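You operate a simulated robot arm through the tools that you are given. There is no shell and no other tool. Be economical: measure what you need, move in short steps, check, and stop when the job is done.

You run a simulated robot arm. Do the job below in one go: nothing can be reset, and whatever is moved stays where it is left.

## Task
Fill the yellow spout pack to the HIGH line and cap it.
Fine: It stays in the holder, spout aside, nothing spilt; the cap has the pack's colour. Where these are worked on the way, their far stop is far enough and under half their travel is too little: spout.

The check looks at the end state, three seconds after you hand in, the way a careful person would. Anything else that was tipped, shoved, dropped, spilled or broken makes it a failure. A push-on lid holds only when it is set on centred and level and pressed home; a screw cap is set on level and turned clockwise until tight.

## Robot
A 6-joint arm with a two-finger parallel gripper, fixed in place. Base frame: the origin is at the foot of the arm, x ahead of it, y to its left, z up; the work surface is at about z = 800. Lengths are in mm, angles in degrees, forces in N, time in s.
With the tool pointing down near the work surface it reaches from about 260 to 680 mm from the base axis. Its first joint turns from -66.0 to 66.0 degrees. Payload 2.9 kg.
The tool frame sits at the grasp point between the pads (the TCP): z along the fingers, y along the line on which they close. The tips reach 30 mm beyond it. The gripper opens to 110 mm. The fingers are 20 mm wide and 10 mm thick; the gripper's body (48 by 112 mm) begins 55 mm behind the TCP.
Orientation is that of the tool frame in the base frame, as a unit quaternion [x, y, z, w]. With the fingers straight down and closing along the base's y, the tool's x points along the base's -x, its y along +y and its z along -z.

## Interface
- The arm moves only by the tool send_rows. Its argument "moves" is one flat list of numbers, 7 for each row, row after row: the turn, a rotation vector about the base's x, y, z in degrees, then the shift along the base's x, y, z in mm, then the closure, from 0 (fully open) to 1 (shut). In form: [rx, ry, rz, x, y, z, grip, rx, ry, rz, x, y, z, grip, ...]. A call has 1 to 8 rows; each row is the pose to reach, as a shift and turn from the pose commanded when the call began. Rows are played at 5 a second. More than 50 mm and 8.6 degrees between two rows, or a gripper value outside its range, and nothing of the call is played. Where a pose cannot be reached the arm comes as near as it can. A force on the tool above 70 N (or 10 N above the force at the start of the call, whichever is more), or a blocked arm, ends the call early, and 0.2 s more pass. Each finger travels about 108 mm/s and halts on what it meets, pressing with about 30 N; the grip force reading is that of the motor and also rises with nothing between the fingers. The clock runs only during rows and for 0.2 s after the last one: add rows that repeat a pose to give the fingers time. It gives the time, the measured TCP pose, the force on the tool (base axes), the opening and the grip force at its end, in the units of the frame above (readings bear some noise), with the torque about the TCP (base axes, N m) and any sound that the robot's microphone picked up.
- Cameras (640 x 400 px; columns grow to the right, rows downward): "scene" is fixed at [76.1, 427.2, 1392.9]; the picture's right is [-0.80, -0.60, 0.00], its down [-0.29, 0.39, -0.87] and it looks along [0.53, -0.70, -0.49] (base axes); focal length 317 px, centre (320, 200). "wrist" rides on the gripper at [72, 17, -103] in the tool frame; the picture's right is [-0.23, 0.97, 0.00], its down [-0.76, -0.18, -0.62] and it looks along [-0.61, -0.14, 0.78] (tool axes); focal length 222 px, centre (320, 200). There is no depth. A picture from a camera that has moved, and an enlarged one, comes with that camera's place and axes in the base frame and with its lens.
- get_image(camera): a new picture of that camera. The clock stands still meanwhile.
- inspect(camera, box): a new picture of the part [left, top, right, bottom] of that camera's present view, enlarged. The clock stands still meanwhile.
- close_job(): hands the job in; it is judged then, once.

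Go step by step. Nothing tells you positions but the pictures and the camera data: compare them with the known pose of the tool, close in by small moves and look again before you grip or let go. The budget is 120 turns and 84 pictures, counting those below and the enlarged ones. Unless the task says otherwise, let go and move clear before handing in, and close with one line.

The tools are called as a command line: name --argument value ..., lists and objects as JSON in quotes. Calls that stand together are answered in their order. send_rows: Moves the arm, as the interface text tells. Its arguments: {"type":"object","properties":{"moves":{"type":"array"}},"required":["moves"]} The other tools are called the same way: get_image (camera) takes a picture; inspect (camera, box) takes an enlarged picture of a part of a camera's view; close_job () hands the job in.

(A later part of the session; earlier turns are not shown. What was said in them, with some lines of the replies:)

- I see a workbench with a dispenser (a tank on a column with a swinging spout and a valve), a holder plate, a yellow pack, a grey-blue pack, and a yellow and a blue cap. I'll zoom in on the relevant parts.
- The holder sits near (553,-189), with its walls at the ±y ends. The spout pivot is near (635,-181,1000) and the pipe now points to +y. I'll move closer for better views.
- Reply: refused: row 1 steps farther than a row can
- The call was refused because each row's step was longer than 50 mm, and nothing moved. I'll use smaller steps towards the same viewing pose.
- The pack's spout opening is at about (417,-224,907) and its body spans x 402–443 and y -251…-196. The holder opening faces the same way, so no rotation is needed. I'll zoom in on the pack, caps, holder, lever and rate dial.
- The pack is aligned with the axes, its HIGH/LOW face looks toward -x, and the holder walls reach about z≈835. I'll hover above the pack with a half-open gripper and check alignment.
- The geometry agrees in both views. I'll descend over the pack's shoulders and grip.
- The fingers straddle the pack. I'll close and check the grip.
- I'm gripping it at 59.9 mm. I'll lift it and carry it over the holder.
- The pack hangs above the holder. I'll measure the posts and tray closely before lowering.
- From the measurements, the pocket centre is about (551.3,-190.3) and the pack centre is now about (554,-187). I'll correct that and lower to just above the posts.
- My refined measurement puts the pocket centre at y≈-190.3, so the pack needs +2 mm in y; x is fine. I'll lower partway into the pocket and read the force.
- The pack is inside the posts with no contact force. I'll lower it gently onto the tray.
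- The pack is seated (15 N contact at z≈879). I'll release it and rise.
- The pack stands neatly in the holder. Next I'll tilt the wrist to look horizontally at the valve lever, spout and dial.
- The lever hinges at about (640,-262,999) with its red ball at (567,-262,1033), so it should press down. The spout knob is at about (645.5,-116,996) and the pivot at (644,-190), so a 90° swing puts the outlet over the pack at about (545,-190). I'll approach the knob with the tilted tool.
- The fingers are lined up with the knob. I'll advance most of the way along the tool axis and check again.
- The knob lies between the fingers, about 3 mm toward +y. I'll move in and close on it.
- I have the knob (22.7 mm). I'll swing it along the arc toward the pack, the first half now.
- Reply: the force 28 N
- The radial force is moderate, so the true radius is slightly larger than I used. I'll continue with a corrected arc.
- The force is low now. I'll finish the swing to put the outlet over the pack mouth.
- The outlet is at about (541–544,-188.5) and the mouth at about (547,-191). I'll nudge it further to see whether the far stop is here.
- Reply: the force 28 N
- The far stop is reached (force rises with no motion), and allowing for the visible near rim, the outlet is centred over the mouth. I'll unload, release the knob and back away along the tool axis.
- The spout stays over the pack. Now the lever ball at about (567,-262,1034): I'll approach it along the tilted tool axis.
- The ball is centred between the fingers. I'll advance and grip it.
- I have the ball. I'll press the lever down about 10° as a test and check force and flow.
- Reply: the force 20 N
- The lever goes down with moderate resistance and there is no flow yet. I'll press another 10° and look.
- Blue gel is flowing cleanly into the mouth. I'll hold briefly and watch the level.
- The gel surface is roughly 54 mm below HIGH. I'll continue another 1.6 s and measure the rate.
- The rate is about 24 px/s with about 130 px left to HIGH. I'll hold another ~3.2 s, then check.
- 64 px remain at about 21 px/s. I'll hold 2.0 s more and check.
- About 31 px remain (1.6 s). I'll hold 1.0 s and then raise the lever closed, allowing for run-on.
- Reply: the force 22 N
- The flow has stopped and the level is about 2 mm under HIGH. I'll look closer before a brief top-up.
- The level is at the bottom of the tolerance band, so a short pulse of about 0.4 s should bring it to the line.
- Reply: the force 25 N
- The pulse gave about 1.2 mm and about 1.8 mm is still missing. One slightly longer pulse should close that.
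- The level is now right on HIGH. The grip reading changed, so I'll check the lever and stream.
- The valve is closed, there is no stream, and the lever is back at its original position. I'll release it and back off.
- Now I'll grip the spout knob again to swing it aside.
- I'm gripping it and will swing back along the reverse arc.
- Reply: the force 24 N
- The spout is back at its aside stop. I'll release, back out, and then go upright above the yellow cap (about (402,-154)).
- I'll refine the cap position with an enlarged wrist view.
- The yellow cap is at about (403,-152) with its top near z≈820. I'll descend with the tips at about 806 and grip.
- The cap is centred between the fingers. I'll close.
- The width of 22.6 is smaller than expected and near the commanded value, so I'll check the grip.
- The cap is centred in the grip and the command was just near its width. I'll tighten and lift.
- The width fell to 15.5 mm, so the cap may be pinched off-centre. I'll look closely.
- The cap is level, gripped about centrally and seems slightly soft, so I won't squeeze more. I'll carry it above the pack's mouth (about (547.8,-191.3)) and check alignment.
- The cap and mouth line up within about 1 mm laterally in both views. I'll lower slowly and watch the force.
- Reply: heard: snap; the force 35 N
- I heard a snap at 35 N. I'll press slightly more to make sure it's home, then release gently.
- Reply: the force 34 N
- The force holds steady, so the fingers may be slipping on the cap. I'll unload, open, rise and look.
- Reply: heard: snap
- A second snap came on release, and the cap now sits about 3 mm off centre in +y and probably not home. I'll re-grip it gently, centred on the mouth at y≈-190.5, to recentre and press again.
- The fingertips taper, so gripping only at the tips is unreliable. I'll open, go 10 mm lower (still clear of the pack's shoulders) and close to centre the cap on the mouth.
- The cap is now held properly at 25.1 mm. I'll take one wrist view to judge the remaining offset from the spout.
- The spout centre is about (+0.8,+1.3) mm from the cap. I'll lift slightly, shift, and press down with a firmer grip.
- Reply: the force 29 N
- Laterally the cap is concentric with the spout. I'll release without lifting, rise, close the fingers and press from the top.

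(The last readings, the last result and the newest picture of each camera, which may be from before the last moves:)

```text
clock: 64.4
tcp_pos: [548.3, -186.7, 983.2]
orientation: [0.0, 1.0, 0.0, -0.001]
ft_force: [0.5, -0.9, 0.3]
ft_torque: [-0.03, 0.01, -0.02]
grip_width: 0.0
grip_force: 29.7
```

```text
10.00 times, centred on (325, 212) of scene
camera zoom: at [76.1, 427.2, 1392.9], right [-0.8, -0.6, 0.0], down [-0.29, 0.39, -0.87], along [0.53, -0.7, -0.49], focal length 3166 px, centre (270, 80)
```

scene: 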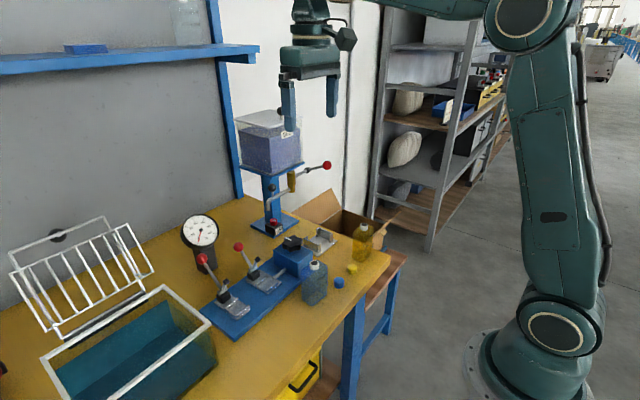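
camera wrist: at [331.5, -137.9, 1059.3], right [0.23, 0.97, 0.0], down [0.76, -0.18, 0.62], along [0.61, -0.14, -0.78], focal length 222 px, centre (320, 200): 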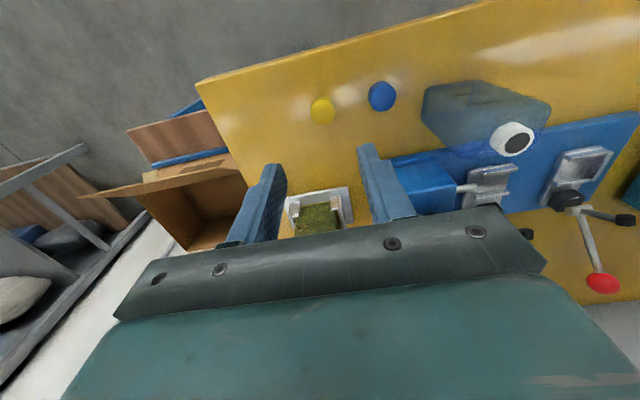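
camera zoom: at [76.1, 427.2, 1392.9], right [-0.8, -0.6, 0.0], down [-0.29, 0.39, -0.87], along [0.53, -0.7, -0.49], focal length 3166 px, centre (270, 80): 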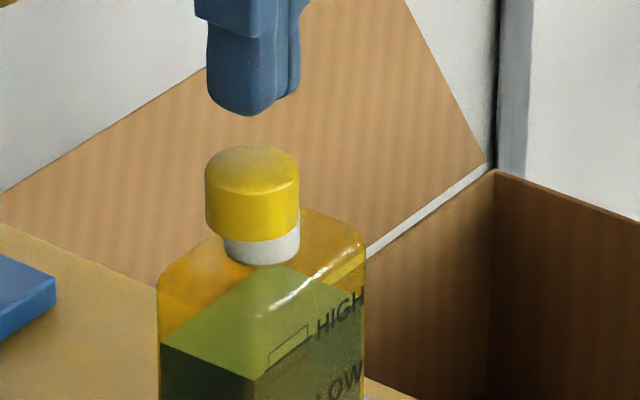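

Each release drags the cap about 3 mm toward +y. I'll open, lower, and nudge it back with one finger by a set amount (the finger pushes toward -y, then backs away), then check.

send_rows --moves '[0, 0, 0, 0, 0, 0, 0.6, 0, 0, 0, 0, 0, 0, 0.6, 0, 0, 0, 0, 0, -25, 0.6, 0, 0, 0, 0, 0, -42, 0.6, 0, 0, 0, 0, -6, -42, 0.6, 0, 0, 0, 0, -10.8, -42, 0.6, 0, 0, 0, 0, -10.8, -42, 0.6, 0, 0, 0, 0, -4, -42, 0.6]'

inspect --camera "wrist" --box '[260, 100, 380, 200]'

```text
clock: 66.2
tcp_pos: [548.0, -192.9, 941.5]
orientation: [0.0, 1.0, 0.0, 0.001]
ft_force: [0.2, -0.8, 0.5]
ft_torque: [-0.03, 0.0, 0.02]
grip_width: 44.1
grip_force: 0.0
```

```text
4.00 times, centred on (320, 150) of wrist
camera zoom: at [475.5, -176.1, 1044.7], right [0.23, 0.97, 0.0], down [0.76, -0.18, 0.62], along [0.61, -0.14, -0.78], focal length 888 px, centre (320, 400)
```

zoom: 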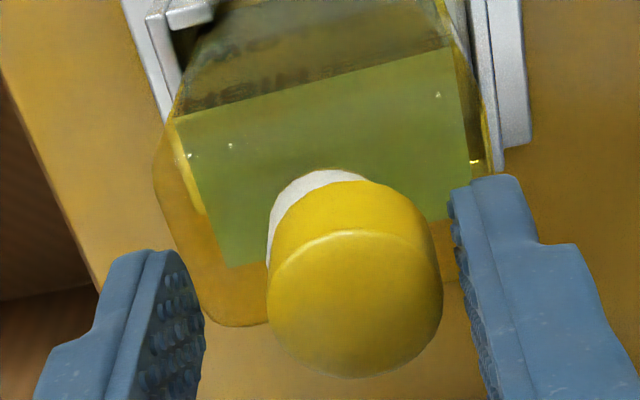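

The cap is loose, and cap and pack are still about 5 mm apart in y (spout ≈-192.3, cap ≈-187.4). I'll re-grip the cap where it stands, lift it, and set it down again over the spout as in the first press that snapped, this time releasing without lifting.

send_rows --moves '[0, 0, 0, 0, 5.7, 0, 0.6, 0, 0, 0, 0, 5.7, 9, 0.6, 0, 0, 0, 0, 5.7, 9, 0.76, 0, 0, 0, 0, 5.7, 9, 0.88, 0, 0, 0, 0, 5.7, 9, 0.88, 0, 0, 0, 0, 5.7, 15, 0.88, 0, 0, 0, 0, 5.7, 24, 0.88, 0, 0, 0, 0, 0.8, 24, 0.88]'

inspect --camera "scene" --box '[305, 182, 345, 222]'

```text
clock: 68.0
tcp_pos: [547.7, -191.8, 965.1]
orientation: [0.0, 1.0, 0.0, 0.0]
ft_force: [0.2, -0.3, -0.3]
ft_torque: [0.05, 0.01, -0.01]
grip_width: 15.6
grip_force: 29.5
```

```text
10.00 times, centred on (325, 202) of scene
camera zoom: at [76.1, 427.2, 1392.9], right [-0.8, -0.6, 0.0], down [-0.29, 0.39, -0.87], along [0.53, -0.7, -0.49], focal length 3166 px, centre (270, 180)
```

zoom: 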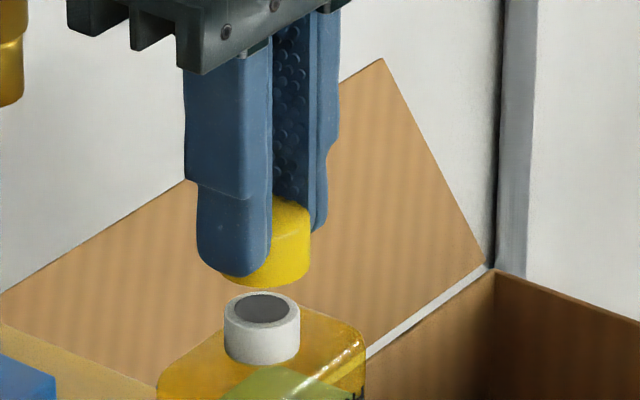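

The cap is well aligned over the mouth (within about 0.5 mm laterally). I'll lower and press until it snaps.

send_rows --moves '[0, 0, 0, 0, 0.6, -6, 0.88, 0, 0, 0, 0, 0.6, -12, 0.88, 0, 0, 0, 0, 0.6, -15, 0.88, 0, 0, 0, 0, 0.6, -17.5, 0.88, 0, 0, 0, 0, 0.6, -20, 0.88]'

```text
clock: 69.2
tcp_pos: [548.5, -190.7, 950.9]
orientation: [0.0, 1.0, -0.001, 0.004]
ft_force: [-7.3, 1.9, 34.9]
ft_torque: [0.04, 0.38, 0.0]
grip_width: 15.4
grip_force: 29.6
heard: snap
```

Snap at 35 N. I'll reduce the load without lifting, open wide, and rise.

send_rows --moves '[0, 0, 0, 0, 0, 2, 0.88, 0, 0, 0, 0, 0, 3, 0.7, 0, 0, 0, 0, 0, 3, 0.55, 0, 0, 0, 0, 0, 3, 0.55]'

inspect --camera "wrist" --box '[260, 100, 380, 200]'

```text
clock: 70.2
tcp_pos: [549.0, -191.8, 948.7]
orientation: [0.0, 1.0, 0.0, 0.0]
ft_force: [-0.4, -0.1, 0.5]
ft_torque: [-0.01, 0.0, 0.01]
grip_width: 49.2
grip_force: 0.1
```

```text
4.00 times, centred on (320, 150) of wrist
camera zoom: at [475.9, -174.1, 1051.8], right [0.23, 0.97, 0.0], down [0.76, -0.18, 0.62], along [0.61, -0.14, -0.78], focal length 888 px, centre (320, 400)
```

zoom: 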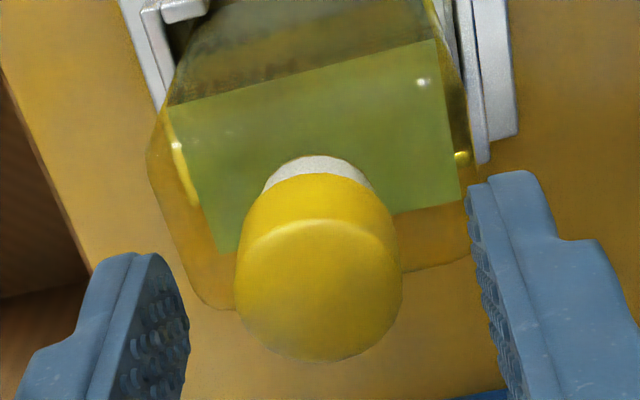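

No second snap this time, and the cap sits concentric on the spout. To be sure it's home, I'll press its top with closed fingers.

send_rows --moves '[0, 0, 0, 0, 0, 22, 0.55, 0, 0, 0, 0, 0, 40, 0.55, 0, 0, 0, 0, 0, 40, 0.8, 0, 0, 0, 0, 0, 40, 1.0, 0, 0, 0, 0, 0, 40, 1.0, 0, 0, 0, 0, 0, 25, 1.0, 0, 0, 0, 0, 0, 18, 1.0, 0, 0, 0, 0, 0, 14, 1.0]'

send_rows --moves '[0, 0, 0, 0, 0, -2, 1.0, 0, 0, 0, 0, 0, -4, 1.0]'

```text
clock: 72.0
tcp_pos: [548.7, -190.2, 964.6]
orientation: [-0.001, 1.0, 0.0, 0.0]
ft_force: [-0.4, -0.3, 7.0]
ft_torque: [0.04, 0.06, 0.01]
grip_width: 0.0
grip_force: 30.5
```

```text
clock: 72.6
tcp_pos: [548.7, -190.3, 963.6]
orientation: [0.001, 1.0, -0.001, 0.004]
ft_force: [-6.8, 3.7, 39.9]
ft_torque: [0.08, 0.18, -0.01]
grip_width: 0.2
grip_force: 29.9
```

The cap top is solid at 40 N with no further travel, so it's home. I'll retreat clear and take a last look.

send_rows --moves '[0, 0, 0, 0, 0, 6, 1.0, 0, 0, 0, 0, 0, 40, 1.0, 0, 0, 0, -30, 0, 75, 0.8, 0, 0, 0, -70, 0, 100, 0.6, 0, 0, 0, -110, 20, 120, 0.5, 0, 0, 0, -150, 30, 140, 0.5, 0, 0, 0, -150, 30, 140, 0.5]'

inspect --camera "scene" --box '[260, 140, 380, 260]'

```text
clock: 74.2
tcp_pos: [397.1, -159.3, 1097.6]
orientation: [0.0, 1.0, 0.0, 0.0]
ft_force: [0.4, 0.3, 0.2]
ft_torque: [0.03, -0.02, 0.02]
grip_width: 55.0
grip_force: 0.0
```

```text
refused: no pictures are left
```

I have no pictures left for a final look, but the readings support handing in: the valve is closed, the spout is aside and the cap was firm at 40 N. The arm is clear.

close_job

```text
The job is handed in.
```

The yellow pack is in the holder, filled to the HIGH line and capped with the yellow cap, with the spout swung aside and the lever closed. The cap snapped on and held under a 40 N press, but I had no pictures left to check it after the arm backed away.
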